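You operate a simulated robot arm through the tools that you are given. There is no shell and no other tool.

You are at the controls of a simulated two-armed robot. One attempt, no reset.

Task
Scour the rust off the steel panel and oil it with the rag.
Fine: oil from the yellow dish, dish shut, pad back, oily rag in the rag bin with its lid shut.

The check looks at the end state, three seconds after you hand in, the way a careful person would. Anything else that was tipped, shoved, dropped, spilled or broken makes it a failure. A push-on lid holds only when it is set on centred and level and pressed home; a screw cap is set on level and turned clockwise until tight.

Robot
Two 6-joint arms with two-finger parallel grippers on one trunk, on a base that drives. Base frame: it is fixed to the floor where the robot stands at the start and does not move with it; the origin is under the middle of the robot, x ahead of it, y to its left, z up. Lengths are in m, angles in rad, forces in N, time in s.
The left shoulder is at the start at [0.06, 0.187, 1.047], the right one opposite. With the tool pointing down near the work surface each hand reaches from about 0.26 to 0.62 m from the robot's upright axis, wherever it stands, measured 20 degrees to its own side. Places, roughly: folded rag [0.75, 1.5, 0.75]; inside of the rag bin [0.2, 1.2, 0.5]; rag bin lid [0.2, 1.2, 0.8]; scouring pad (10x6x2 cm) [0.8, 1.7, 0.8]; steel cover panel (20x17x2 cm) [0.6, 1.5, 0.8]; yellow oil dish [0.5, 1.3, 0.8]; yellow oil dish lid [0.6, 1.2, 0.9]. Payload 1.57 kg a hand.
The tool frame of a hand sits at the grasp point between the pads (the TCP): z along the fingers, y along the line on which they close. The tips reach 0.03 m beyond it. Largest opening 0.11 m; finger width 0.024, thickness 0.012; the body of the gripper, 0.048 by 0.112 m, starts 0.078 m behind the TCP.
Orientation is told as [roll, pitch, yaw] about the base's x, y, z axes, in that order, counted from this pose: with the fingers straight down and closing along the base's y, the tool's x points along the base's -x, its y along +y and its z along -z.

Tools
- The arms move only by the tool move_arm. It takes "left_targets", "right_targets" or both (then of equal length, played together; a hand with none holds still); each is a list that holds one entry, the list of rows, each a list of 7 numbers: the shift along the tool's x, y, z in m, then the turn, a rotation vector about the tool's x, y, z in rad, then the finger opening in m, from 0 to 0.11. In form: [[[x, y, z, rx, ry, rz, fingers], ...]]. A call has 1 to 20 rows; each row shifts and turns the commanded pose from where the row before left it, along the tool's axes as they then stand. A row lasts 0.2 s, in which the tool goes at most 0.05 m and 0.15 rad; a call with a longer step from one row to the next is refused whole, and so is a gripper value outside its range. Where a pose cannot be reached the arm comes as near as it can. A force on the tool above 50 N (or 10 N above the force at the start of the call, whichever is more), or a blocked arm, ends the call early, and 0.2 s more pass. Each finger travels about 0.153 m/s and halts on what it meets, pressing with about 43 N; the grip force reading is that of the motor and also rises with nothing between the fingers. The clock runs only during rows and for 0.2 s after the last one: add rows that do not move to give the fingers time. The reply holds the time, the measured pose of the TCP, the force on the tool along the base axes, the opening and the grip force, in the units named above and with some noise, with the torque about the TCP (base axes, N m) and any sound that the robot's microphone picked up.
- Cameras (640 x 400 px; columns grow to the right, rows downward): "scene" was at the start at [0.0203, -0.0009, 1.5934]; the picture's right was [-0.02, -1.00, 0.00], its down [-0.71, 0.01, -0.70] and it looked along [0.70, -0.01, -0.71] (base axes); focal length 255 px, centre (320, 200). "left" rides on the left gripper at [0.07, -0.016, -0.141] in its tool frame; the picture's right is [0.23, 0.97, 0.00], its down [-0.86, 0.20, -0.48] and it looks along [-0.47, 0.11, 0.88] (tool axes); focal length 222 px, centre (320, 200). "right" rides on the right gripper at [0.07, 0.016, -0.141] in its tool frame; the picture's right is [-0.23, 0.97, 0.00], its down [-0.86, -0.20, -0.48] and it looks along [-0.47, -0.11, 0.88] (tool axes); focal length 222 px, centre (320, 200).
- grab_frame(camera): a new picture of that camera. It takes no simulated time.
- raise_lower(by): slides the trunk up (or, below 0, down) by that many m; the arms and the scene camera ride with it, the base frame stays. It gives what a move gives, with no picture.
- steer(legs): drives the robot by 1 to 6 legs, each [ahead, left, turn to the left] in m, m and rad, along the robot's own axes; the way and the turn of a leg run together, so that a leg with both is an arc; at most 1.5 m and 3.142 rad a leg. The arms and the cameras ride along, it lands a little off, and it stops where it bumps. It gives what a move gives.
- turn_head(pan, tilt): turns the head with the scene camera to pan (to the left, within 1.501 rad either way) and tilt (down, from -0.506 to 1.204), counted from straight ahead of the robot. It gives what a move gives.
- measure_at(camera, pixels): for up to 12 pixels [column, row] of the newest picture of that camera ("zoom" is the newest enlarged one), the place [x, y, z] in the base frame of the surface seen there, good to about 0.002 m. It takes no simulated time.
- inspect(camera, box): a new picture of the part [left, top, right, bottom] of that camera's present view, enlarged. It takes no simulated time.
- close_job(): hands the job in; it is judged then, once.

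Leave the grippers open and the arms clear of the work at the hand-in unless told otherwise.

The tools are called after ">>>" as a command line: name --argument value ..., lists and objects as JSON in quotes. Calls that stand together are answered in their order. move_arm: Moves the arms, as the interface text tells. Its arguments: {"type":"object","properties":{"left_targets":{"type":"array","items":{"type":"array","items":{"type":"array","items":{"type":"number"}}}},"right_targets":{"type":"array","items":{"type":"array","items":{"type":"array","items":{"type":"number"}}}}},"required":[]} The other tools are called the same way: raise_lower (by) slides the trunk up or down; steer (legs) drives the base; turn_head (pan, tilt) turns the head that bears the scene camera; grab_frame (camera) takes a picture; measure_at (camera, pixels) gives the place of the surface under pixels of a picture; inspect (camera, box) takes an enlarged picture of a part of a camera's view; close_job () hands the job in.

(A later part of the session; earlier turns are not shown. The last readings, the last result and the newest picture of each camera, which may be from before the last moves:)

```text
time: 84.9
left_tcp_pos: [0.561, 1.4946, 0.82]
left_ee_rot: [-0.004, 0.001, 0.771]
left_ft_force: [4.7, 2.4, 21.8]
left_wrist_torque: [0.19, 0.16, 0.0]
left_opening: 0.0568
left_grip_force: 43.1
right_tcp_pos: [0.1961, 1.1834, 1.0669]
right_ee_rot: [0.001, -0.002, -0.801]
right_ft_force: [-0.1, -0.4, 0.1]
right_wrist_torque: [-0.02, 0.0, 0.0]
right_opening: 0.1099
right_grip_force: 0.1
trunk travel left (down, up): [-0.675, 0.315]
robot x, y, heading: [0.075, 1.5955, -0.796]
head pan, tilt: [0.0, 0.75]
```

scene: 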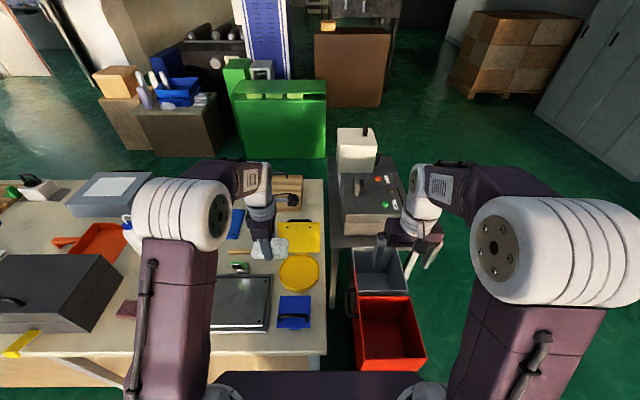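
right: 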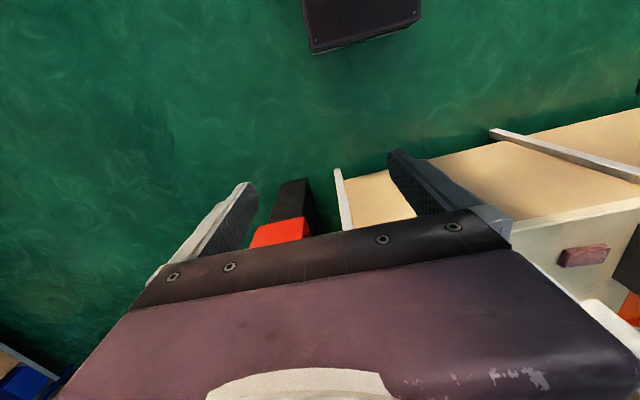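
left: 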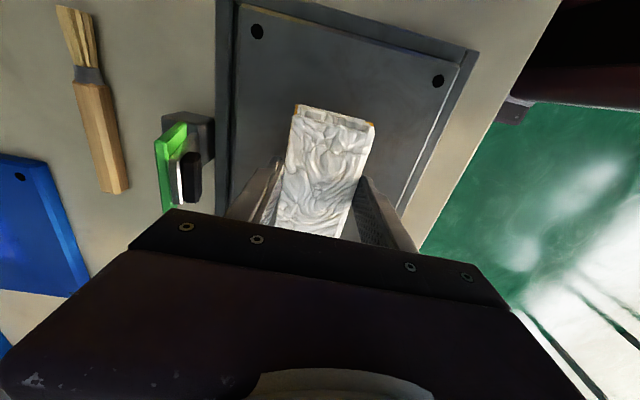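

Contact with 22 N. Wipe a raster: strokes along the panel's length, stepping toward the near edge.

>>> move_arm --left_targets '[[[0.025, 0, 0, 0, 0, 0, 0.035], [0.025, 0, 0, 0, 0, 0, 0.035], [-0.025, 0, 0, 0, 0, 0, 0.035], [-0.025, 0, 0, 0, 0, 0, 0.035], [-0.025, 0, 0, 0, 0, 0, 0.035], [-0.025, 0, 0, 0, 0, 0, 0.035], [0, 0.02, 0, 0, 0, 0, 0.035], [0.025, 0, 0, 0, 0, 0, 0.035], [0.025, 0, 0, 0, 0, 0, 0.035], [0.025, 0, 0, 0, 0, 0, 0.035], [0.025, 0, 0, 0, 0, 0, 0.035], [0, 0.02, 0, 0, 0, 0, 0.035], [-0.025, 0, 0, 0, 0, 0, 0.035], [-0.025, 0, 0, 0, 0, 0, 0.035], [-0.025, 0, 0, 0, 0, 0, 0.035], [-0.025, 0, 0, 0, 0, 0, 0.035], [0, 0.013, 0, 0, 0, 0, 0.035], [0.025, 0, 0, 0, 0, 0, 0.035], [0.025, 0, 0, 0, 0, 0, 0.035], [0.025, 0, 0, 0, 0, 0, 0.035]]]'

>>> grab_frame --camera "left"

>>> inspect --camera "scene" --box '[190, 240, 300, 350]'

```text
time: 88.9
left_tcp_pos: [0.5274, 1.538, 0.8202]
left_ee_rot: [-0.006, -0.001, 0.774]
left_ft_force: [-4.0, 5.7, 29.4]
left_wrist_torque: [-0.09, 0.26, -0.2]
left_opening: 0.0567
left_grip_force: 42.8
right_tcp_pos: [0.1946, 1.1842, 1.0655]
right_ee_rot: [0.003, -0.001, -0.796]
right_ft_force: [0.0, 0.2, -0.3]
right_wrist_torque: [-0.01, -0.04, 0.0]
right_opening: 0.11
right_grip_force: 0.2
trunk travel left (down, up): [-0.675, 0.315]
robot x, y, heading: [0.0765, 1.5925, -0.796]
head pan, tilt: [0.0, 0.75]
stopped in row 20 (left hand): the force on the tool passed its limit at 51 N (the readings are from after the stop); the commanded pose is now the measured one
```

```text
taken
```

left: 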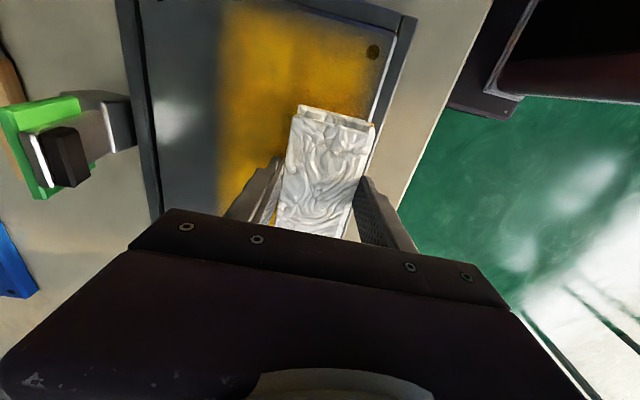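

```text
3.64 times, centred on (245, 295) of scene
```

zoom: 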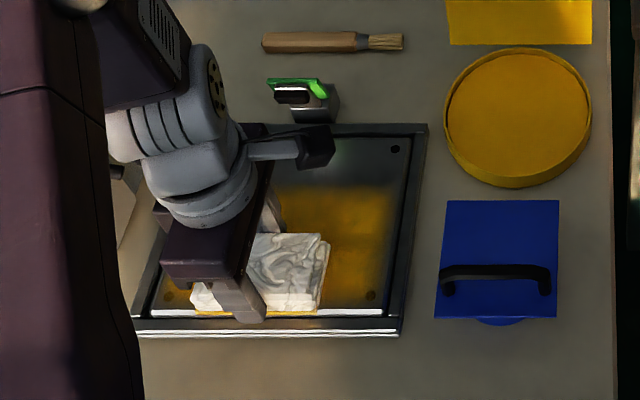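

The oil shows as a golden film. A 51 N peak stopped the last step; I ease off 1 mm, finish the near strip, then wipe the farther part, staying clear of the clamp (u 0.26–0.32, v>0.225).

>>> move_arm --left_targets '[[[0, 0, -0.001, 0, 0, 0, 0.035], [0.025, 0, 0, 0, 0, 0, 0.035], [0.03, 0, 0, 0, 0, 0, 0.035], [0, -0.036, 0, 0, 0, 0, 0.035], [0, -0.036, 0, 0, 0, 0, 0.035], [-0.026, 0, 0, 0, 0, 0, 0.035], [-0.026, 0, 0, 0, 0, 0, 0.035], [-0.026, 0, 0, 0, 0, 0, 0.035], [-0.026, 0, 0, 0, 0, 0, 0.035], [0, -0.012, 0, 0, 0, 0, 0.035], [0.026, 0, 0, 0, 0, 0, 0.035], [0.026, 0, 0, 0, 0, 0, 0.035], [0.026, 0, 0, 0, 0, 0, 0.035], [0.026, 0, 0, 0, 0, 0, 0.035], [0.009, 0, 0, 0, 0, 0, 0.035]]]'

>>> grab_frame --camera "left"

>>> inspect --camera "scene" --box '[190, 240, 300, 350]'

```text
time: 92.1
left_tcp_pos: [0.5419, 1.4308, 0.8202]
left_ee_rot: [-0.005, 0.001, 0.774]
left_ft_force: [4.4, 3.7, 20.3]
left_wrist_torque: [0.45, -0.12, -0.02]
left_opening: 0.0566
left_grip_force: 42.6
right_tcp_pos: [0.1968, 1.1854, 1.0662]
right_ee_rot: [0.0, 0.0, -0.796]
right_ft_force: [0.8, -0.6, 0.4]
right_wrist_torque: [-0.02, 0.01, -0.03]
right_opening: 0.1101
right_grip_force: 0.0
trunk travel left (down, up): [-0.675, 0.315]
robot x, y, heading: [0.077, 1.6002, -0.795]
head pan, tilt: [0.0, 0.75]
```

```text
taken
```

left: 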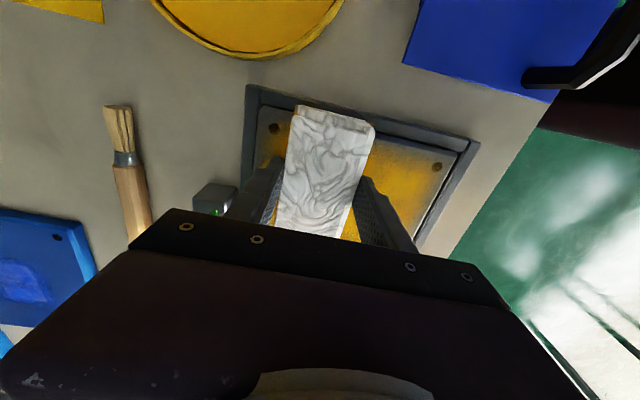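

```text
3.64 times, centred on (245, 295) of scene
```

zoom: 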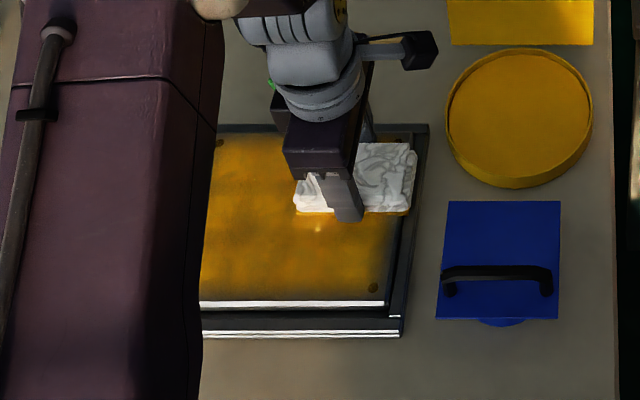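

Nearly covered. Finish the far strip: on this side of the clamp, then back, across, and on the other side.

>>> move_arm --left_targets '[[[0, -0.015, 0, 0, 0, 0, 0.035], [0.006, 0, 0, 0, 0, 0, 0.035], [-0.006, 0, 0, 0, 0, 0, 0.035], [0, 0.018, 0, 0, 0, 0, 0.035], [-0.029, 0, 0, 0, 0, 0, 0.035], [-0.029, 0, 0, 0, 0, 0, 0.035], [-0.029, 0, 0, 0, 0, 0, 0.035], [-0.029, 0, 0, 0, 0, 0, 0.035], [0, -0.018, 0, 0, 0, 0, 0.035], [-0.006, 0, 0, 0, 0, 0, 0.035], [0.006, 0, 0, 0, 0, 0, 0.035], [0, 0.018, 0, 0, 0, 0, 0.035], [0.02, 0.02, 0, 0, 0, 0, 0.035], [0.03, 0.01, 0, 0, 0, 0, 0.035], [0, 0, 0, 0, 0, 0, 0.035]]]'

>>> grab_frame --camera "left"

>>> inspect --camera "scene" --box '[190, 240, 300, 350]'

```text
time: 95.3
left_tcp_pos: [0.5651, 1.504, 0.8201]
left_ee_rot: [-0.009, -0.001, 0.773]
left_ft_force: [12.1, 3.2, 41.4]
left_wrist_torque: [0.49, -0.1, 0.04]
left_opening: 0.0567
left_grip_force: 43.9
right_tcp_pos: [0.1961, 1.1853, 1.0666]
right_ee_rot: [0.0, -0.001, -0.797]
right_ft_force: [-0.6, 0.8, -0.3]
right_wrist_torque: [-0.01, -0.01, 0.0]
right_opening: 0.1099
right_grip_force: 0.1
trunk travel left (down, up): [-0.675, 0.315]
robot x, y, heading: [0.0764, 1.6009, -0.794]
head pan, tilt: [0.0, 0.75]
```

```text
taken
```

left: 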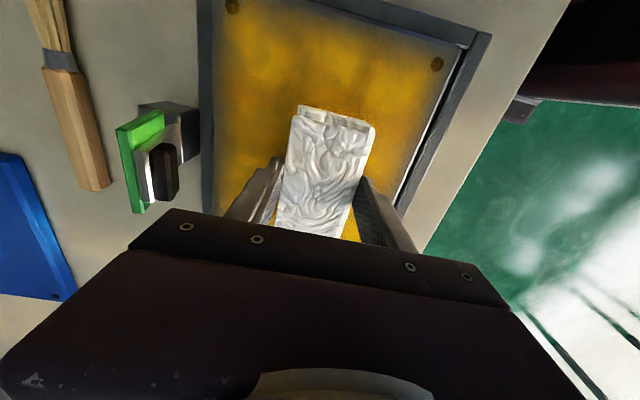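

```text
3.64 times, centred on (245, 295) of scene
```

zoom: 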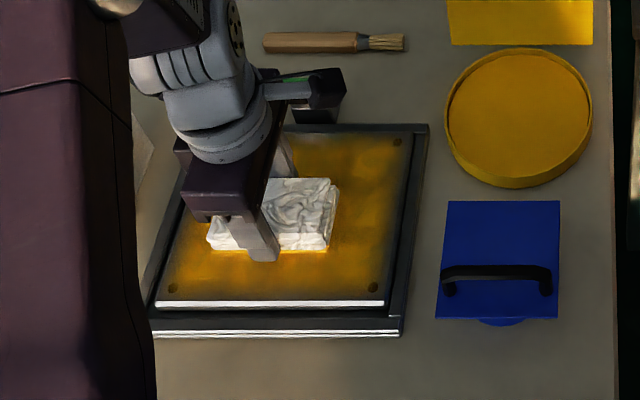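

The film covers nearly the whole plate. Lift the rag and check.

>>> move_arm --left_targets '[[[0, 0, -0.02, 0, 0, 0, 0.035], [0, 0, -0.04, 0, 0, 0, 0.035], [0, 0, -0.05, 0, 0, 0, 0.035], [0, 0, -0.05, 0, 0, 0, 0.035], [0.04, 0, 0, 0, 0, 0, 0.035], [0.04, 0, 0, 0, 0, 0, 0.035], [0.04, 0, 0, 0, 0, 0, 0.035], [0.04, 0, 0, 0, 0, 0, 0.035], [0.04, 0, 0, 0, 0, 0, 0.035], [0, 0, 0, 0, 0, 0, 0.035]]]'

>>> inspect --camera "scene" --box '[150, 230, 340, 350]'

>>> grab_frame --camera "left"

```text
time: 97.5
left_tcp_pos: [0.4213, 1.3624, 0.9795]
left_ee_rot: [-0.003, 0.0, 0.773]
left_ft_force: [0.3, 0.3, 0.5]
left_wrist_torque: [0.01, 0.04, 0.0]
left_opening: 0.0566
left_grip_force: 42.8
right_tcp_pos: [0.1992, 1.1835, 1.0671]
right_ee_rot: [0.0, -0.001, -0.798]
right_ft_force: [0.2, -0.5, -0.7]
right_wrist_torque: [0.0, 0.02, 0.01]
right_opening: 0.11
right_grip_force: 0.0
trunk travel left (down, up): [-0.675, 0.315]
robot x, y, heading: [0.0787, 1.5945, -0.8]
head pan, tilt: [0.0, 0.75]
```

```text
3.33 times, centred on (245, 290) of scene
```

zoom: 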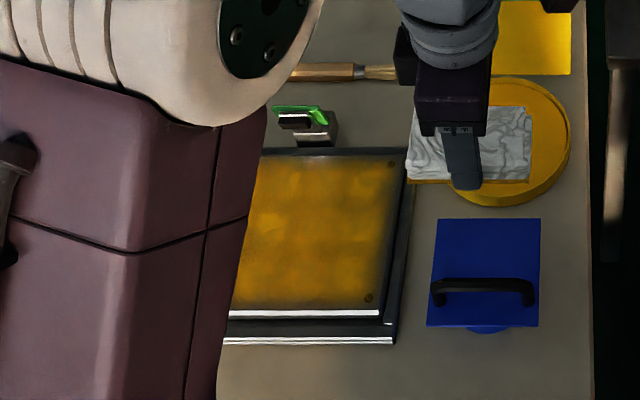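

```text
taken
```

left: 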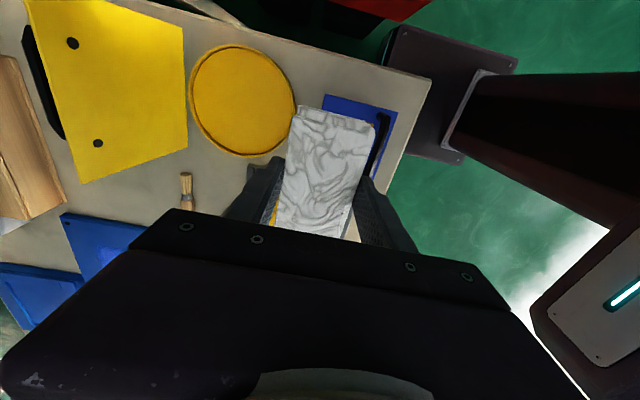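

The right-hand part is well oiled; the left part is hidden by my arm. Raise the rag a bit and strafe right 0.31 m toward the rag bin; then look at both.

>>> move_arm --left_targets '[[[0, 0, -0.045, 0, 0, 0, 0.035], [0, 0, 0, 0, 0, 0, 0.035]]]'

>>> steer --legs '[[0, -0.31, 0]]'

>>> grab_frame --camera "scene"

>>> grab_frame --camera "left"

```text
time: 98.1
left_tcp_pos: [0.4217, 1.364, 1.0255]
left_ee_rot: [-0.002, 0.0, 0.773]
left_ft_force: [0.0, -1.1, 0.1]
left_wrist_torque: [0.01, 0.0, -0.02]
left_opening: 0.0569
left_grip_force: 43.3
right_tcp_pos: [0.1974, 1.1825, 1.0654]
right_ee_rot: [-0.001, 0.001, -0.797]
right_ft_force: [-0.5, -0.5, 0.0]
right_wrist_torque: [0.03, 0.03, 0.0]
right_opening: 0.1099
right_grip_force: 0.1
trunk travel left (down, up): [-0.675, 0.315]
robot x, y, heading: [0.0764, 1.5966, -0.8]
head pan, tilt: [0.0, 0.75]
```

```text
time: 100.2
left_tcp_pos: [0.1968, 1.1472, 1.0254]
left_ee_rot: [-0.002, 0.0, 0.767]
left_ft_force: [0.1, 0.3, 0.7]
left_wrist_torque: [-0.03, 0.0, 0.0]
left_opening: 0.0564
left_grip_force: 43.0
right_tcp_pos: [-0.0281, 0.9673, 1.0652]
right_ee_rot: [0.0, 0.001, -0.803]
right_ft_force: [0.5, -0.4, 0.0]
right_wrist_torque: [0.04, -0.02, 0.01]
right_opening: 0.1099
right_grip_force: 0.0
trunk travel left (down, up): [-0.675, 0.315]
robot x, y, heading: [-0.1466, 1.3835, -0.806]
head pan, tilt: [0.0, 0.75]
```

```text
taken
```

scene: 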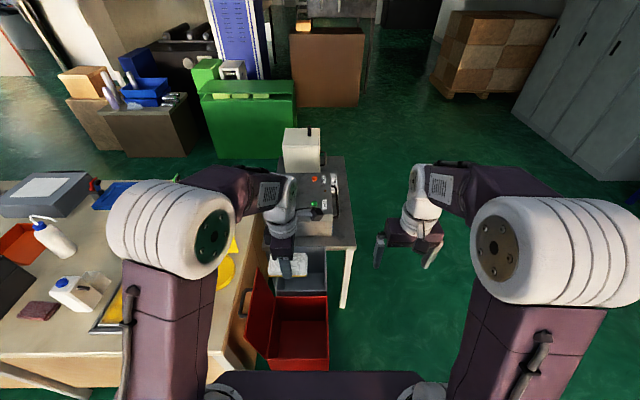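

```text
taken
```

left: 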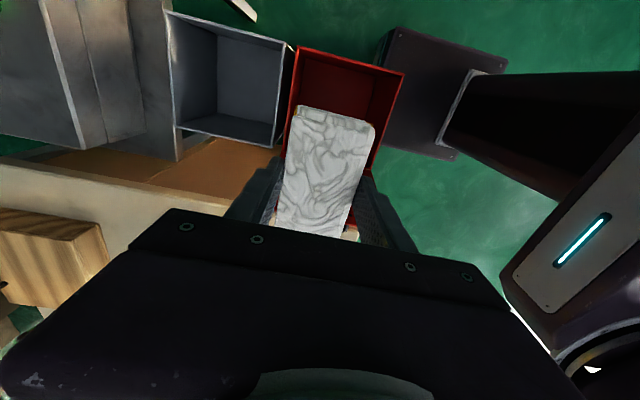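

Now over the bins. Measure the red bin's rim and lid.

>>> inspect --camera "scene" --box '[230, 245, 350, 375]'

>>> measure_at --camera "zoom" --pixels '[[115, 95], [88, 335], [150, 165], [145, 390], [310, 165], [312, 385], [230, 165], [230, 390], [55, 130], [48, 180], [230, 300], [100, 250]]'

>>> measure_at --camera "left" --pixels '[[300, 50], [403, 75], [285, 105], [375, 170], [350, 60], [390, 130], [340, 85], [287, 150]]'

```text
3.08 times, centred on (290, 310) of scene
```

zoom: 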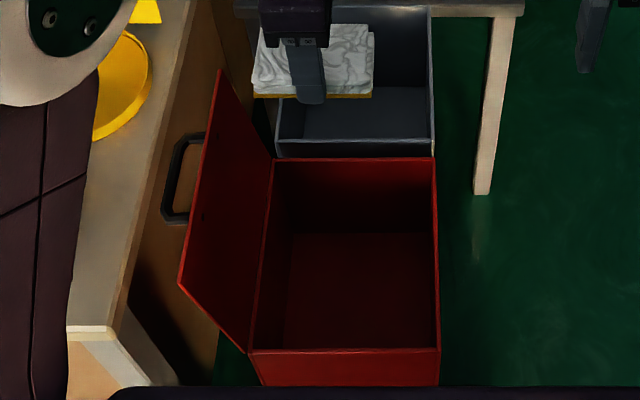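

```text
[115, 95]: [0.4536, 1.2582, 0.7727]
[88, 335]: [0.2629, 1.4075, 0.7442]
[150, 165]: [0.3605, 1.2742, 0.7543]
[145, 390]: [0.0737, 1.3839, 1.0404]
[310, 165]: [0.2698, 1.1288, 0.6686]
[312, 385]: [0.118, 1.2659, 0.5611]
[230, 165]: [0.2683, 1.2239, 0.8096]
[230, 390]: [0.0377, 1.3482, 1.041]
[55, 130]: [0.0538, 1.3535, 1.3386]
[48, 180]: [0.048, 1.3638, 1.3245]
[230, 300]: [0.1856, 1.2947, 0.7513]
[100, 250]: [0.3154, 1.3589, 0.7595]
```

```text
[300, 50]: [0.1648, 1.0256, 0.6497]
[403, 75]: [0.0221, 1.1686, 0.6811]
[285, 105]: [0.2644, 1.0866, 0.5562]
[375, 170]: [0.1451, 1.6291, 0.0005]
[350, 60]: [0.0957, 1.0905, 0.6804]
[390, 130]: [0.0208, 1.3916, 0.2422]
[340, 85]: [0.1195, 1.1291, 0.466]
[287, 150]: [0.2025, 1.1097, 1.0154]
```

>>> measure_at --camera "zoom" --pixels '[[278, 160], [430, 160], [255, 350], [436, 350], [346, 160], [346, 350], [221, 80], [184, 278], [204, 180], [205, 218], [205, 142], [172, 180]]'

>>> measure_at --camera "zoom" --pixels '[[252, 320], [268, 180], [345, 260], [345, 320], [178, 140], [170, 210], [185, 217], [199, 137], [128, 330], [75, 330], [240, 330], [268, 150]]'

```text
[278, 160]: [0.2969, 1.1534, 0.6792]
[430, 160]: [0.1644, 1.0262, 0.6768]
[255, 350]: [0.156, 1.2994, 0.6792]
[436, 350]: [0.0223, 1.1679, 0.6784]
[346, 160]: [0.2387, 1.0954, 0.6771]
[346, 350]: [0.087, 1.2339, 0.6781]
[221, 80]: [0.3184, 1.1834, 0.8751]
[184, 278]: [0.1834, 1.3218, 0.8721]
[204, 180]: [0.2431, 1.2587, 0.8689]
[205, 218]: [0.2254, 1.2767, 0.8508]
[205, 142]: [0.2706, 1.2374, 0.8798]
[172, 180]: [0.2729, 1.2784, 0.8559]
```

```text
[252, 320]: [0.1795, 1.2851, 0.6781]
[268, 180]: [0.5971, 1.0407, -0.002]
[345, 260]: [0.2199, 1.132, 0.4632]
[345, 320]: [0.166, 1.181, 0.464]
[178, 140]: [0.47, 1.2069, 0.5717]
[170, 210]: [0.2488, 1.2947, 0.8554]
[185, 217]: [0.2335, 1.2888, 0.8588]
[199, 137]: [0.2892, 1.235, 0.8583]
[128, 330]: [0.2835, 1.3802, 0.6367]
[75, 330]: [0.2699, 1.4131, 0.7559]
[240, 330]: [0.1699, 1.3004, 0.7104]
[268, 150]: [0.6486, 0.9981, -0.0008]
```

Bin: opening u -0.325…-0.137, v 0…0.204, rim z 0.678, floor z 0.464; the lid leans open at the bench side. Lower the rag into the middle (TCP z 0.60).

>>> move_arm --left_targets '[[[0.01, 0.036, 0, 0, 0, 0, 0.035], [0, 0, 0.045, 0, 0, 0, 0.035], [0, 0, 0.045, 0, 0, 0, 0.035], [0, 0, 0.045, 0, 0, 0, 0.035], [0, 0, 0.045, 0, 0, 0, 0.035], [0, 0, 0.045, 0, 0, 0, 0.035], [0, 0, 0.045, 0, 0, 0, 0.035], [0, 0, 0, 0, 0, 0, 0.035]]]'

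>>> grab_frame --camera "left"

>>> grab_frame --camera "scene"

```text
time: 102.0
left_tcp_pos: [0.1666, 1.166, 0.7563]
left_ee_rot: [-0.005, 0.0, 0.767]
left_ft_force: [0.0, -0.3, -0.1]
left_wrist_torque: [0.04, 0.01, 0.0]
left_opening: 0.0566
left_grip_force: 42.8
right_tcp_pos: [-0.028, 0.9669, 1.0654]
right_ee_rot: [0.0, 0.001, -0.804]
right_ft_force: [0.7, -0.1, 0.3]
right_wrist_torque: [0.0, 0.0, -0.02]
right_opening: 0.1101
right_grip_force: 0.1
trunk travel left (down, up): [-0.675, 0.315]
robot x, y, heading: [-0.1475, 1.3802, -0.807]
head pan, tilt: [0.0, 0.75]
```

```text
taken
```

left: 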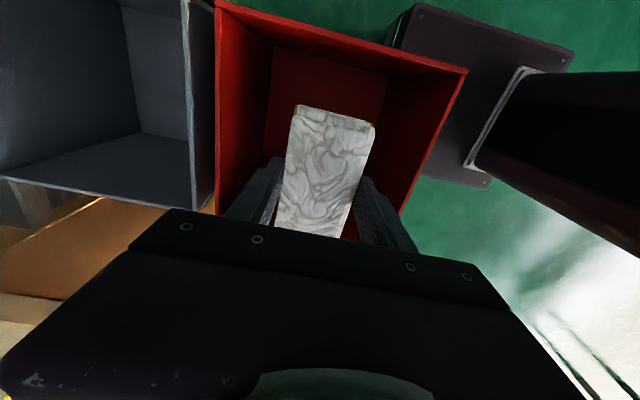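

```text
taken
```

scene: 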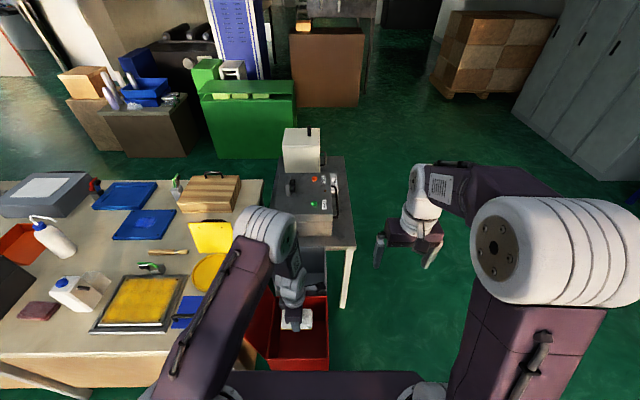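

Enlarge to check the forearm's clearance from the lid, and the oiled panel.

>>> inspect --camera "scene" --box '[220, 200, 350, 370]'

>>> measure_at --camera "zoom" --pixels '[[155, 200], [120, 100], [200, 190], [100, 250], [160, 270], [200, 230], [60, 300], [130, 290], [150, 310]]'

>>> inspect --camera "scene" --box '[80, 260, 200, 340]'

```text
2.35 times, centred on (285, 285) of scene
```

zoom: 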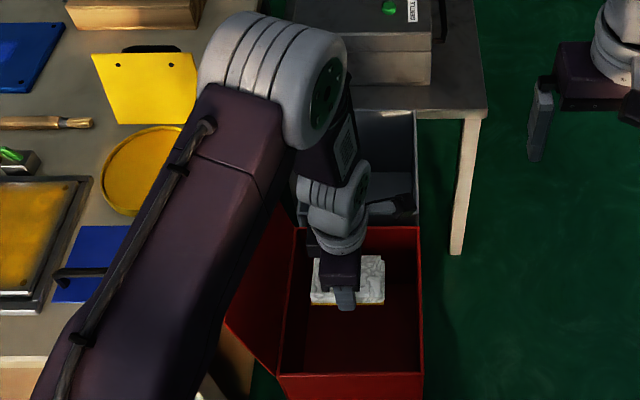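

```text
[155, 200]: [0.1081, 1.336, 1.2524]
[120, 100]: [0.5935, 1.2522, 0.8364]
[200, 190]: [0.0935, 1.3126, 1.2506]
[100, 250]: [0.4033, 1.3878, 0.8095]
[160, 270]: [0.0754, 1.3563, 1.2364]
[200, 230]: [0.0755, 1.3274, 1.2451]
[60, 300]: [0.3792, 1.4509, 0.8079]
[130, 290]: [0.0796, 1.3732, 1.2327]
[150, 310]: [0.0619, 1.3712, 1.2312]
```

```text
5.00 times, centred on (140, 300) of scene
```

zoom: 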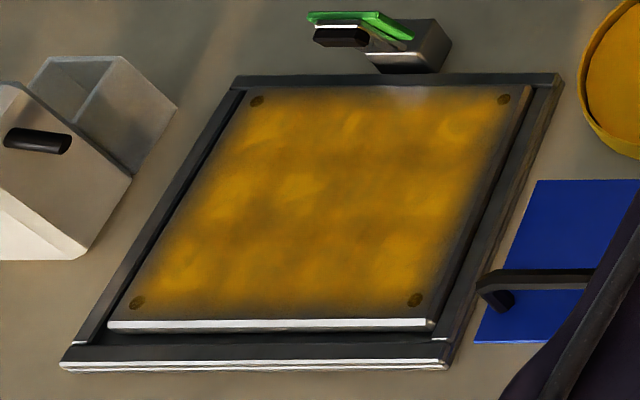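

The panel is evenly oiled, and the arm passes well above the lid (z≈1.24). Lower the rag further into the bin, then release.

>>> move_arm --left_targets '[[[0, 0, 0.045, 0, 0, 0, 0.035], [0, 0, 0.045, 0, 0, 0, 0.035], [0, 0, 0.045, 0, 0, 0, 0.035], [0, 0, 0, 0, 0, 0, 0.035]]]'

>>> grab_frame --camera "left"

>>> inspect --camera "scene" --box '[220, 200, 350, 370]'

```text
time: 103.0
left_tcp_pos: [0.1652, 1.1645, 0.6199]
left_ee_rot: [-0.002, 0.0, 0.767]
left_ft_force: [-0.2, 0.4, 0.4]
left_wrist_torque: [0.01, 0.03, 0.0]
left_opening: 0.0566
left_grip_force: 43.0
right_tcp_pos: [-0.0273, 0.9673, 1.0652]
right_ee_rot: [-0.001, 0.0, -0.803]
right_ft_force: [0.0, -0.3, 0.6]
right_wrist_torque: [0.01, 0.02, 0.0]
right_opening: 0.1098
right_grip_force: 0.0
trunk travel left (down, up): [-0.675, 0.315]
robot x, y, heading: [-0.1496, 1.3786, -0.8]
head pan, tilt: [0.0, 0.75]
```

```text
taken
```

left: 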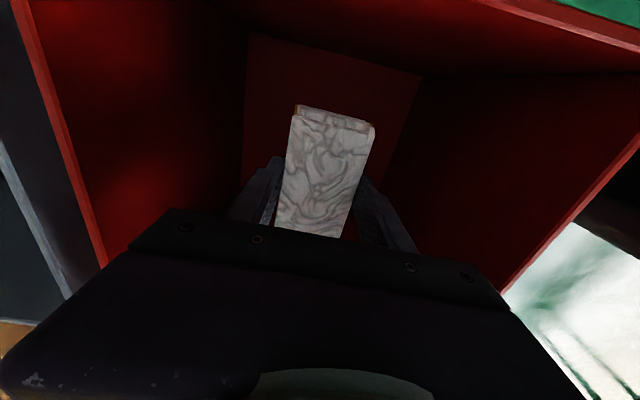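

```text
2.35 times, centred on (285, 285) of scene
```

zoom: 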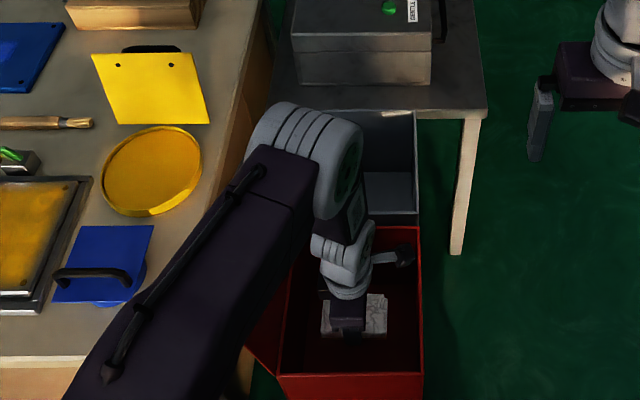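

The rag hangs in the middle of the bin. Open the fingers to let it fall, then rise.

>>> move_arm --left_targets '[[[0, 0, 0, 0, 0, 0, 0.07], [0, 0, 0, 0, 0, 0, 0.085], [0, 0, 0, 0, 0, 0, 0.085], [0, 0, 0, 0, 0, 0, 0.085], [0, 0, -0.045, 0, 0, 0, 0.085], [0, 0, -0.045, 0, 0, 0, 0.085], [0, 0, -0.045, 0, 0, 0, 0.085], [0, 0, -0.045, 0, 0, 0, 0.085], [0, 0, -0.045, 0, 0, 0, 0.085], [0, 0, -0.045, 0, 0, 0, 0.085], [0, 0, -0.045, 0, 0, 0, 0.085], [0, 0, -0.045, 0, 0, 0, 0.085], [0, 0, 0, 0, 0, 0, 0.085]]]'

>>> grab_frame --camera "left"

>>> inspect --camera "scene" --box '[220, 200, 350, 370]'

```text
time: 105.8
left_tcp_pos: [0.1661, 1.1637, 0.9777]
left_ee_rot: [0.0, -0.001, 0.766]
left_ft_force: [0.2, 0.9, 0.0]
left_wrist_torque: [-0.03, -0.03, -0.01]
left_opening: 0.0851
left_grip_force: 0.0
right_tcp_pos: [-0.0277, 0.9665, 1.0654]
right_ee_rot: [0.001, 0.0, -0.803]
right_ft_force: [-0.1, -0.5, 1.0]
right_wrist_torque: [0.02, -0.01, -0.01]
right_opening: 0.11
right_grip_force: 0.0
trunk travel left (down, up): [-0.675, 0.315]
robot x, y, heading: [-0.1459, 1.3817, -0.807]
head pan, tilt: [0.0, 0.75]
```

```text
taken
```

left: 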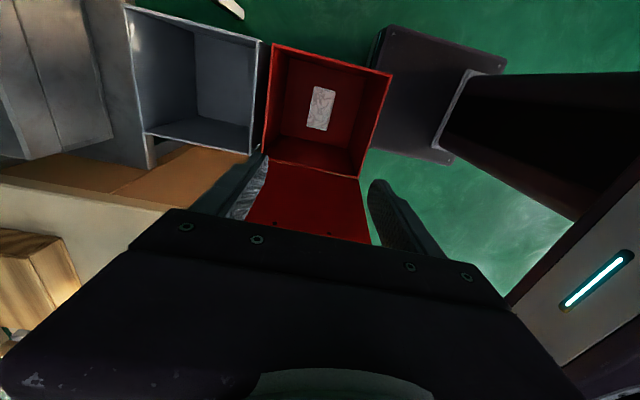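

```text
2.35 times, centred on (285, 285) of scene
```

zoom: 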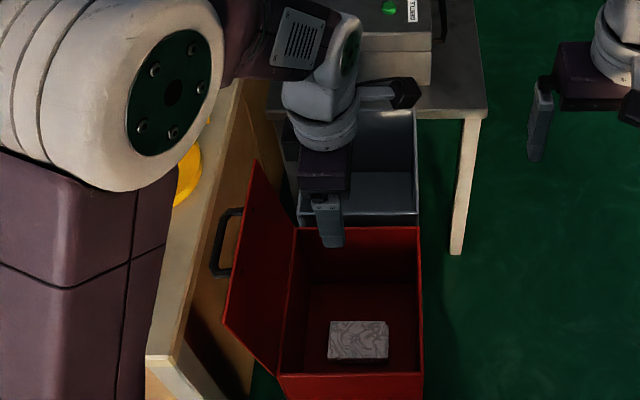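

Rag lies flat in the bin. Next, close its lid: bring closed fingers over to the bench side of the lid (behind its handle), then push it over. First measure the handle.

>>> measure_at --camera "zoom" --pixels '[[218, 242], [213, 268], [228, 213], [233, 208], [225, 275], [240, 211], [236, 270], [258, 165], [228, 322]]'

>>> move_arm --left_targets '[[[-0.042, 0, 0, 0, 0, 0, 0.03], [-0.042, 0, 0, 0, 0, 0, 0.0], [-0.042, 0, 0, 0, 0, 0, 0.0], [-0.042, 0, 0, 0, 0, 0, 0.0], [-0.042, 0, 0, 0, 0, 0, 0.0], [0, 0, 0, 0, 0, 0, 0.0]]]'

>>> grab_frame --camera "left"

>>> inspect --camera "scene" --box '[200, 200, 350, 370]'

```text
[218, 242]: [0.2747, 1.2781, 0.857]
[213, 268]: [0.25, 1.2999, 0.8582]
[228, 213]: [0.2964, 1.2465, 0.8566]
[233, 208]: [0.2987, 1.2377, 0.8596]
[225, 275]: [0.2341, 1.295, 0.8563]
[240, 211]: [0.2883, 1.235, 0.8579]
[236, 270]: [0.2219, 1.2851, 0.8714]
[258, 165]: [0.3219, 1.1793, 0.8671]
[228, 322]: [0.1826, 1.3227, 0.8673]
```

```text
time: 107.2
left_tcp_pos: [0.3162, 1.3086, 0.9771]
left_ee_rot: [0.0, -0.002, 0.767]
left_ft_force: [-1.4, -0.7, -0.3]
left_wrist_torque: [-0.02, 0.01, 0.0]
left_opening: 0.0002
left_grip_force: 21.4
right_tcp_pos: [-0.0279, 0.9665, 1.0654]
right_ee_rot: [-0.001, -0.001, -0.803]
right_ft_force: [-0.1, 0.6, 0.1]
right_wrist_torque: [0.0, -0.02, 0.0]
right_opening: 0.1101
right_grip_force: 0.2
trunk travel left (down, up): [-0.675, 0.315]
robot x, y, heading: [-0.1458, 1.3786, -0.805]
head pan, tilt: [0.0, 0.75]
```

```text
taken
```

left: 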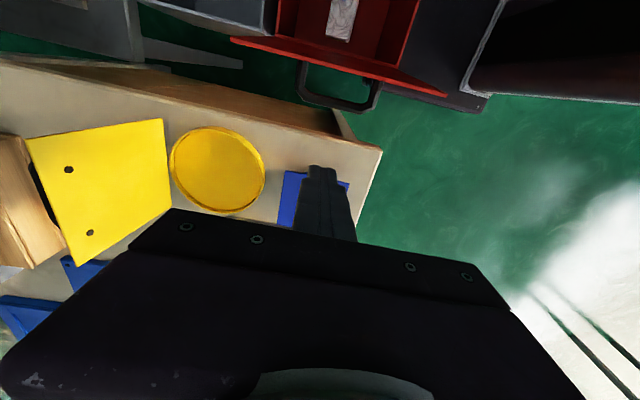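

```text
2.35 times, centred on (275, 285) of scene
```

zoom: 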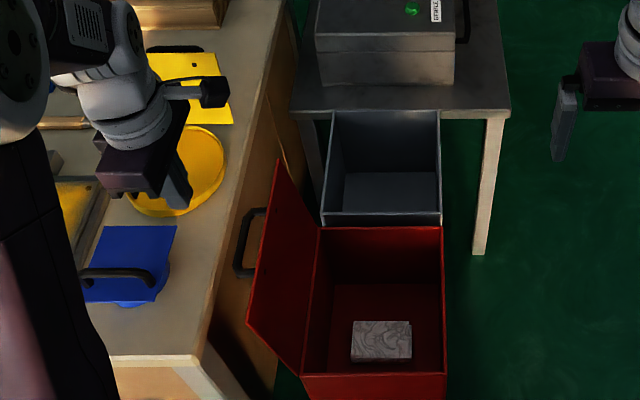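

The handle bar lies at u≈-0.07, z≈0.857. Lower the closed fingers behind it to TCP z≈0.85.

>>> move_arm --left_targets '[[[0, 0, 0.042, 0, 0, 0, 0.0], [0, 0, 0.042, 0, 0, 0, 0.0], [0, 0, 0.042, 0, 0, 0, 0.0], [0.02, 0, 0, 0, 0, 0, 0.0], [0, 0, 0, 0, 0, 0, 0.0]]]'

>>> grab_frame --camera "left"

>>> inspect --camera "scene" --box '[200, 200, 350, 370]'

```text
time: 108.4
left_tcp_pos: [0.3046, 1.295, 0.8519]
left_ee_rot: [-0.002, 0.001, 0.768]
left_ft_force: [0.5, -0.5, 1.2]
left_wrist_torque: [0.01, 0.0, 0.03]
left_opening: 0.0
left_grip_force: 21.3
right_tcp_pos: [-0.027, 0.9666, 1.0662]
right_ee_rot: [0.002, 0.001, -0.804]
right_ft_force: [0.4, -0.6, 0.4]
right_wrist_torque: [-0.03, -0.01, 0.02]
right_opening: 0.11
right_grip_force: 0.1
trunk travel left (down, up): [-0.675, 0.315]
robot x, y, heading: [-0.1481, 1.3796, -0.802]
head pan, tilt: [0.0, 0.75]
```

```text
taken
```

left: 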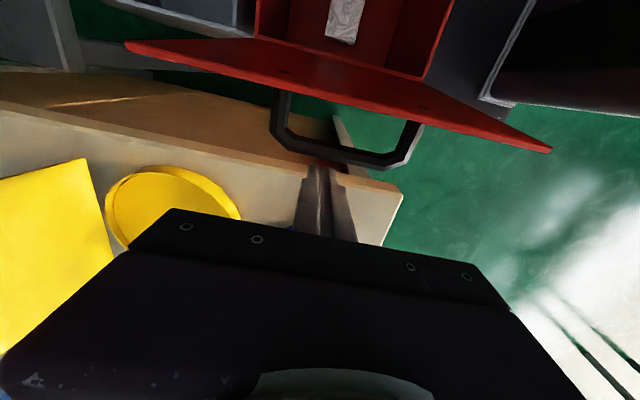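

```text
2.35 times, centred on (275, 285) of scene
```

zoom: 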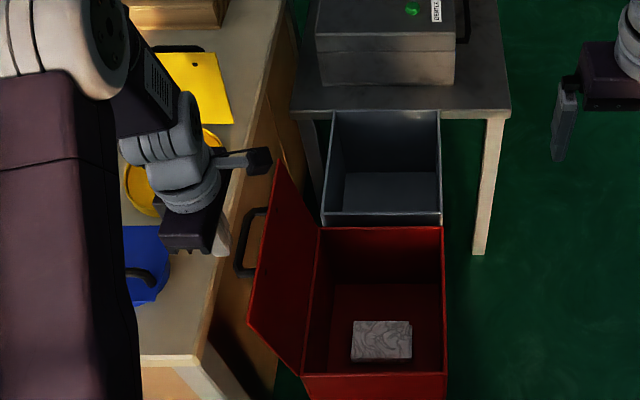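

Fingertips stand just behind the handle bar. Push the lid slowly toward the bin.

>>> move_arm --left_targets '[[[0.02, 0, 0, 0, 0, 0, 0.0], [0.02, 0, 0, 0, 0, 0, 0.0], [0.02, 0, 0, 0, 0, 0, 0.0], [0.02, 0, 0, 0, 0, 0, 0.0], [0, 0, 0, 0, 0, 0, 0.0]]]'

>>> grab_frame --camera "left"

>>> inspect --camera "scene" --box '[200, 200, 350, 370]'

```text
time: 109.6
left_tcp_pos: [0.2443, 1.2412, 0.8524]
left_ee_rot: [-0.001, 0.001, 0.769]
left_ft_force: [-0.6, -0.3, 0.0]
left_wrist_torque: [-0.01, 0.03, -0.01]
left_opening: 0.0
left_grip_force: 21.0
right_tcp_pos: [-0.0266, 0.9674, 1.0673]
right_ee_rot: [0.0, 0.0, -0.801]
right_ft_force: [-0.4, -0.3, 1.5]
right_wrist_torque: [-0.02, 0.0, 0.02]
right_opening: 0.1103
right_grip_force: 0.1
trunk travel left (down, up): [-0.675, 0.315]
robot x, y, heading: [-0.1476, 1.3824, -0.806]
head pan, tilt: [0.0, 0.75]
```

```text
taken
```

left: 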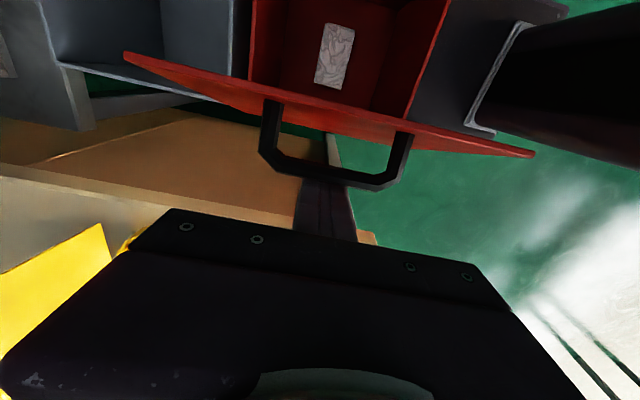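

```text
2.35 times, centred on (275, 285) of scene
```

zoom: 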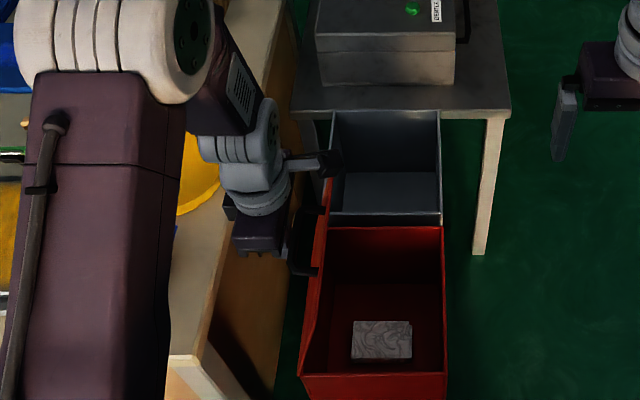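

The lid is upright and following. Continue pushing past vertical.

>>> move_arm --left_targets '[[[0.02, 0, 0, 0, 0, 0, 0.0], [0.022, 0, 0, 0, 0, 0, 0.0], [0.022, 0, 0, 0, 0, 0, 0.0], [0.016, 0, 0.002, 0, 0, 0, 0.0], [0.016, 0, 0.006, 0, 0, 0, 0.0], [0, 0, 0, 0, 0, 0, 0.0]]]'

>>> grab_frame --camera "left"

>>> inspect --camera "scene" --box '[200, 200, 350, 370]'

```text
time: 111.0
left_tcp_pos: [0.1746, 1.1732, 0.8458]
left_ee_rot: [-0.003, -0.001, 0.766]
left_ft_force: [3.0, 0.1, -2.4]
left_wrist_torque: [0.02, -0.09, 0.01]
left_opening: 0.0
left_grip_force: 21.1
right_tcp_pos: [-0.0271, 0.9663, 1.0668]
right_ee_rot: [0.001, 0.0, -0.803]
right_ft_force: [0.8, 0.1, 0.4]
right_wrist_torque: [-0.01, -0.02, 0.0]
right_opening: 0.1099
right_grip_force: 0.1
trunk travel left (down, up): [-0.675, 0.315]
robot x, y, heading: [-0.1492, 1.3819, -0.803]
head pan, tilt: [0.0, 0.75]
```

```text
taken
```

left: 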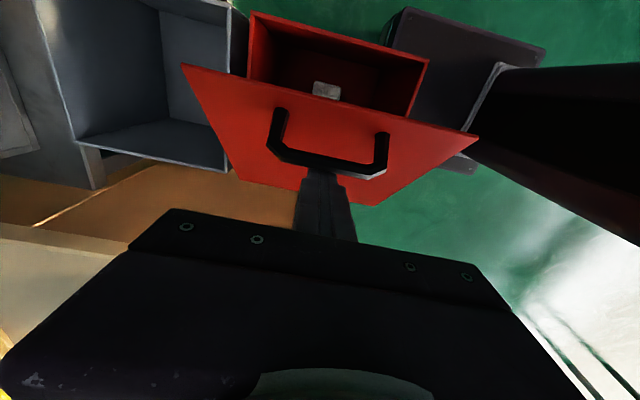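

```text
2.35 times, centred on (275, 285) of scene
```

zoom: 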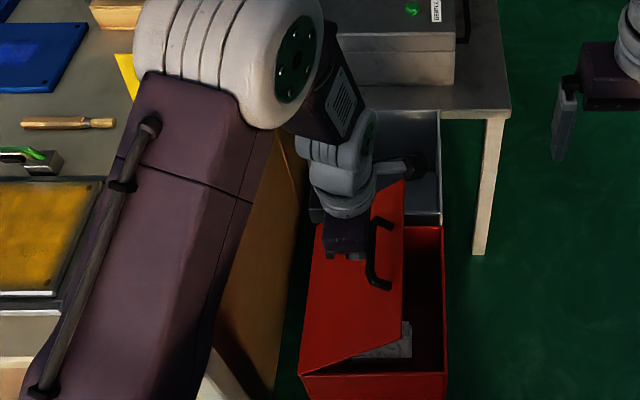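

Lid about 40° past vertical and under control. Follow the arc down.

>>> move_arm --left_targets '[[[0.0265, 0, 0.008, 0, 0, 0, 0.0], [0.0235, 0, 0.02, 0, 0, 0, 0.0], [0.019, 0, 0.026, 0, 0, 0, 0.0], [0.014, 0, 0.028, 0, 0, 0, 0.0], [0, 0, 0, 0, 0, 0, 0.0]]]'

>>> grab_frame --camera "left"

>>> inspect --camera "scene" --box '[200, 200, 350, 370]'

```text
time: 112.2
left_tcp_pos: [0.1165, 1.1154, 0.7621]
left_ee_rot: [-0.003, 0.0, 0.769]
left_ft_force: [-0.9, 0.2, 0.0]
left_wrist_torque: [-0.02, 0.01, -0.02]
left_opening: 0.0
left_grip_force: 21.7
right_tcp_pos: [-0.0288, 0.9664, 1.0662]
right_ee_rot: [0.001, 0.001, -0.803]
right_ft_force: [0.1, -0.1, 0.0]
right_wrist_torque: [0.01, 0.0, 0.0]
right_opening: 0.1099
right_grip_force: 0.0
trunk travel left (down, up): [-0.675, 0.315]
robot x, y, heading: [-0.1468, 1.3814, -0.802]
head pan, tilt: [0.0, 0.75]
```

```text
taken
```

left: 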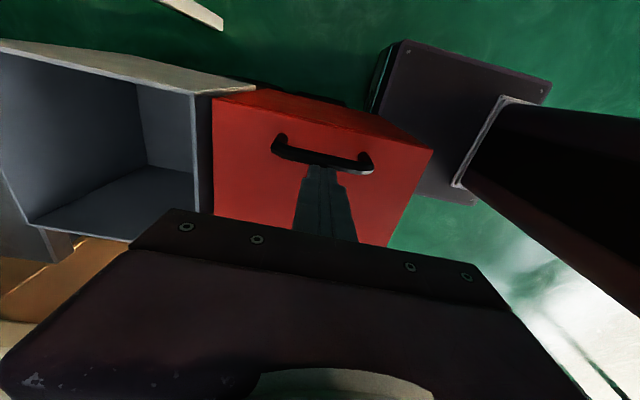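

```text
2.35 times, centred on (275, 285) of scene
```

zoom: 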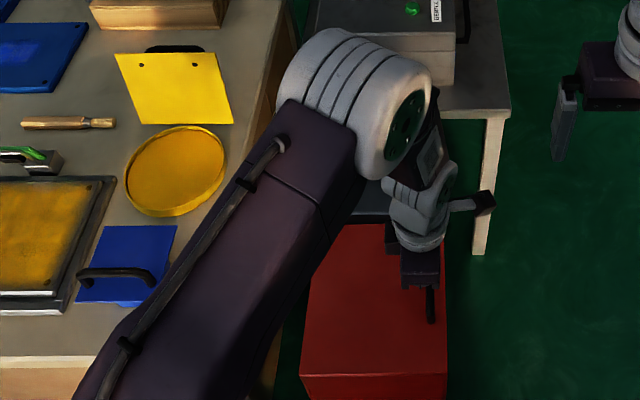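

The lid seems down. Measure its height, then press it lightly.

>>> measure_at --camera "left" --pixels '[[235, 110], [240, 200], [400, 150], [380, 220], [430, 152], [320, 155], [260, 92]]'

```text
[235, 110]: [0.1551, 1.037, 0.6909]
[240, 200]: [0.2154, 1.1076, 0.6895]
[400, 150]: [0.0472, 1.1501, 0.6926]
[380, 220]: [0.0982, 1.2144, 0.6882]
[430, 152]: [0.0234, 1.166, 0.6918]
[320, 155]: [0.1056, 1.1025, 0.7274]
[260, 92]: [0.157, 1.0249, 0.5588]
```

Lid top is at 0.688–0.692, level. Press down lightly beside the handle.

>>> move_arm --left_targets '[[[-0.018, 0, 0, 0, 0, 0, 0.0], [0, 0, 0.03, 0, 0, 0, 0.0], [0, 0, 0.008, 0, 0, 0, 0.0], [0, 0, 0.003, 0, 0, 0, 0.0], [0, 0, 0.002, 0, 0, 0, 0.0], [0, 0, 0, 0, 0, 0, 0.0]]]'

```text
time: 113.6
left_tcp_pos: [0.1287, 1.1301, 0.7212]
left_ee_rot: [-0.002, 0.001, 0.766]
left_ft_force: [-0.2, 0.8, 0.1]
left_wrist_torque: [0.02, 0.01, 0.0]
left_opening: 0.0
left_grip_force: 21.7
right_tcp_pos: [-0.0276, 0.9672, 1.0669]
right_ee_rot: [0.001, -0.001, -0.802]
right_ft_force: [0.0, 0.3, 0.3]
right_wrist_torque: [0.03, 0.02, 0.01]
right_opening: 0.1097
right_grip_force: 0.0
trunk travel left (down, up): [-0.675, 0.315]
robot x, y, heading: [-0.1449, 1.3835, -0.806]
head pan, tilt: [0.0, 0.75]
```

>>> move_arm --left_targets '[[[0, 0, 0.0015, 0, 0, 0, 0.0], [0, 0, 0.0015, 0, 0, 0, 0.0], [0, 0, 0, 0, 0, 0, 0.0]]]'

```text
time: 114.4
left_tcp_pos: [0.129, 1.1298, 0.7171]
left_ee_rot: [-0.002, 0.0, 0.766]
left_ft_force: [0.3, -0.5, -0.4]
left_wrist_torque: [-0.01, 0.01, 0.03]
left_opening: 0.0002
left_grip_force: 20.7
right_tcp_pos: [-0.0277, 0.9662, 1.0657]
right_ee_rot: [-0.001, 0.0, -0.802]
right_ft_force: [0.2, 0.2, -0.4]
right_wrist_torque: [-0.01, 0.0, -0.04]
right_opening: 0.1101
right_grip_force: 0.1
trunk travel left (down, up): [-0.675, 0.315]
robot x, y, heading: [-0.1476, 1.3777, -0.806]
head pan, tilt: [0.0, 0.75]
```

>>> move_arm --left_targets '[[[0, 0, 0.0015, 0, 0, 0, 0.0], [0, 0, 0.0015, 0, 0, 0, 0.0], [0, 0, 0, 0, 0, 0, 0.0]]]'

>>> inspect --camera "left" --box '[190, 60, 450, 260]'

```text
time: 115.2
left_tcp_pos: [0.1291, 1.1296, 0.7162]
left_ee_rot: [-0.004, 0.0, 0.767]
left_ft_force: [3.0, 1.0, 6.8]
left_wrist_torque: [0.06, -0.12, -0.01]
left_opening: 0.0
left_grip_force: 21.3
right_tcp_pos: [-0.0272, 0.9664, 1.0658]
right_ee_rot: [-0.001, 0.0, -0.804]
right_ft_force: [-0.1, 0.1, -0.2]
right_wrist_torque: [-0.01, 0.0, 0.0]
right_opening: 0.1098
right_grip_force: 0.0
trunk travel left (down, up): [-0.675, 0.315]
robot x, y, heading: [-0.1481, 1.3787, -0.804]
head pan, tilt: [0.0, 0.75]
```

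```text
2.00 times, centred on (320, 160) of left
```

zoom: 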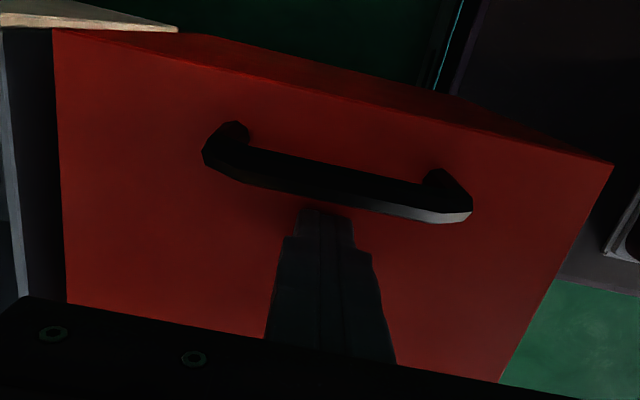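

Contact at 7 N. Press a bit more (about 20 N), then lift away.

>>> move_arm --left_targets '[[[0, 0, 0.0012, 0, 0, 0, 0.0], [0, 0, 0, 0, 0, 0, 0.0]]]'

>>> move_arm --left_targets '[[[0, 0, -0.02, 0, 0, 0, 0.0], [0, 0, -0.045, 0, 0, 0, 0.0], [0, 0, -0.045, 0, 0, 0, 0.0], [0, 0, -0.045, 0, 0, 0, 0.0], [0, 0, -0.045, 0, 0, 0, 0.0], [0, 0, -0.045, 0, 0, 0, 0.0], [0, 0, -0.045, 0, 0, 0, 0.0], [0, 0, 0, 0, 0, 0, 0.0]]]'

>>> inspect --camera "scene" --box '[200, 200, 350, 390]'

>>> grab_frame --camera "left"

```text
time: 115.8
left_tcp_pos: [0.1293, 1.1289, 0.7156]
left_ee_rot: [-0.006, 0.001, 0.768]
left_ft_force: [10.2, -0.8, 26.7]
left_wrist_torque: [0.26, -0.55, -0.14]
left_opening: 0.0001
left_grip_force: 21.6
right_tcp_pos: [-0.027, 0.9678, 1.067]
right_ee_rot: [-0.001, -0.001, -0.803]
right_ft_force: [0.3, -0.7, 1.1]
right_wrist_torque: [0.01, 0.02, -0.02]
right_opening: 0.1102
right_grip_force: 0.1
trunk travel left (down, up): [-0.675, 0.315]
robot x, y, heading: [-0.1497, 1.3843, -0.807]
head pan, tilt: [0.0, 0.75]
```

```text
time: 117.6
left_tcp_pos: [0.132, 1.1305, 1.0006]
left_ee_rot: [-0.002, 0.001, 0.767]
left_ft_force: [-0.4, -0.1, -0.6]
left_wrist_torque: [0.02, 0.03, -0.03]
left_opening: 0.0
left_grip_force: 20.2
right_tcp_pos: [-0.0273, 0.966, 1.0649]
right_ee_rot: [0.002, -0.001, -0.803]
right_ft_force: [0.5, 0.4, 0.7]
right_wrist_torque: [-0.01, -0.02, -0.01]
right_opening: 0.1101
right_grip_force: 0.1
trunk travel left (down, up): [-0.675, 0.315]
robot x, y, heading: [-0.1471, 1.3791, -0.805]
head pan, tilt: [0.0, 0.75]
```

```text
2.11 times, centred on (275, 295) of scene
```

zoom: 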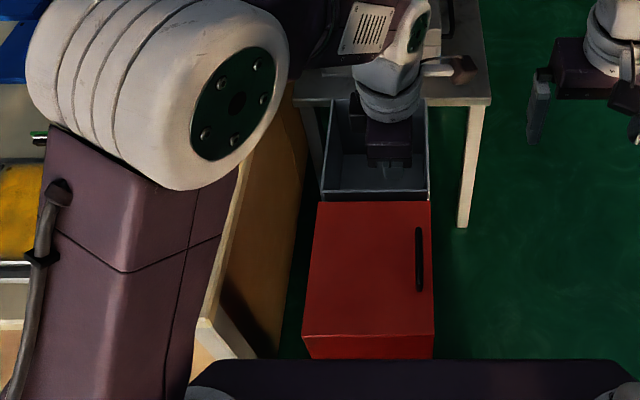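

```text
taken
```

left: 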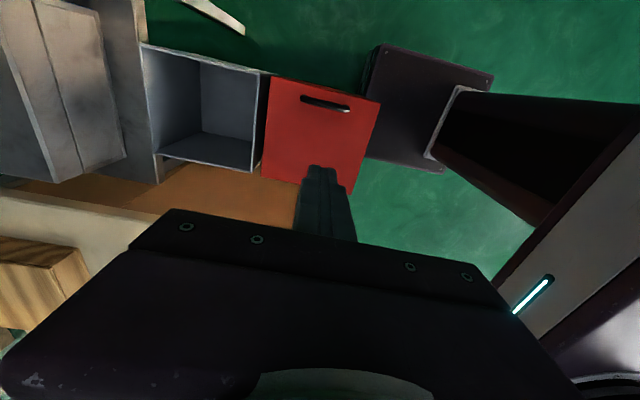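

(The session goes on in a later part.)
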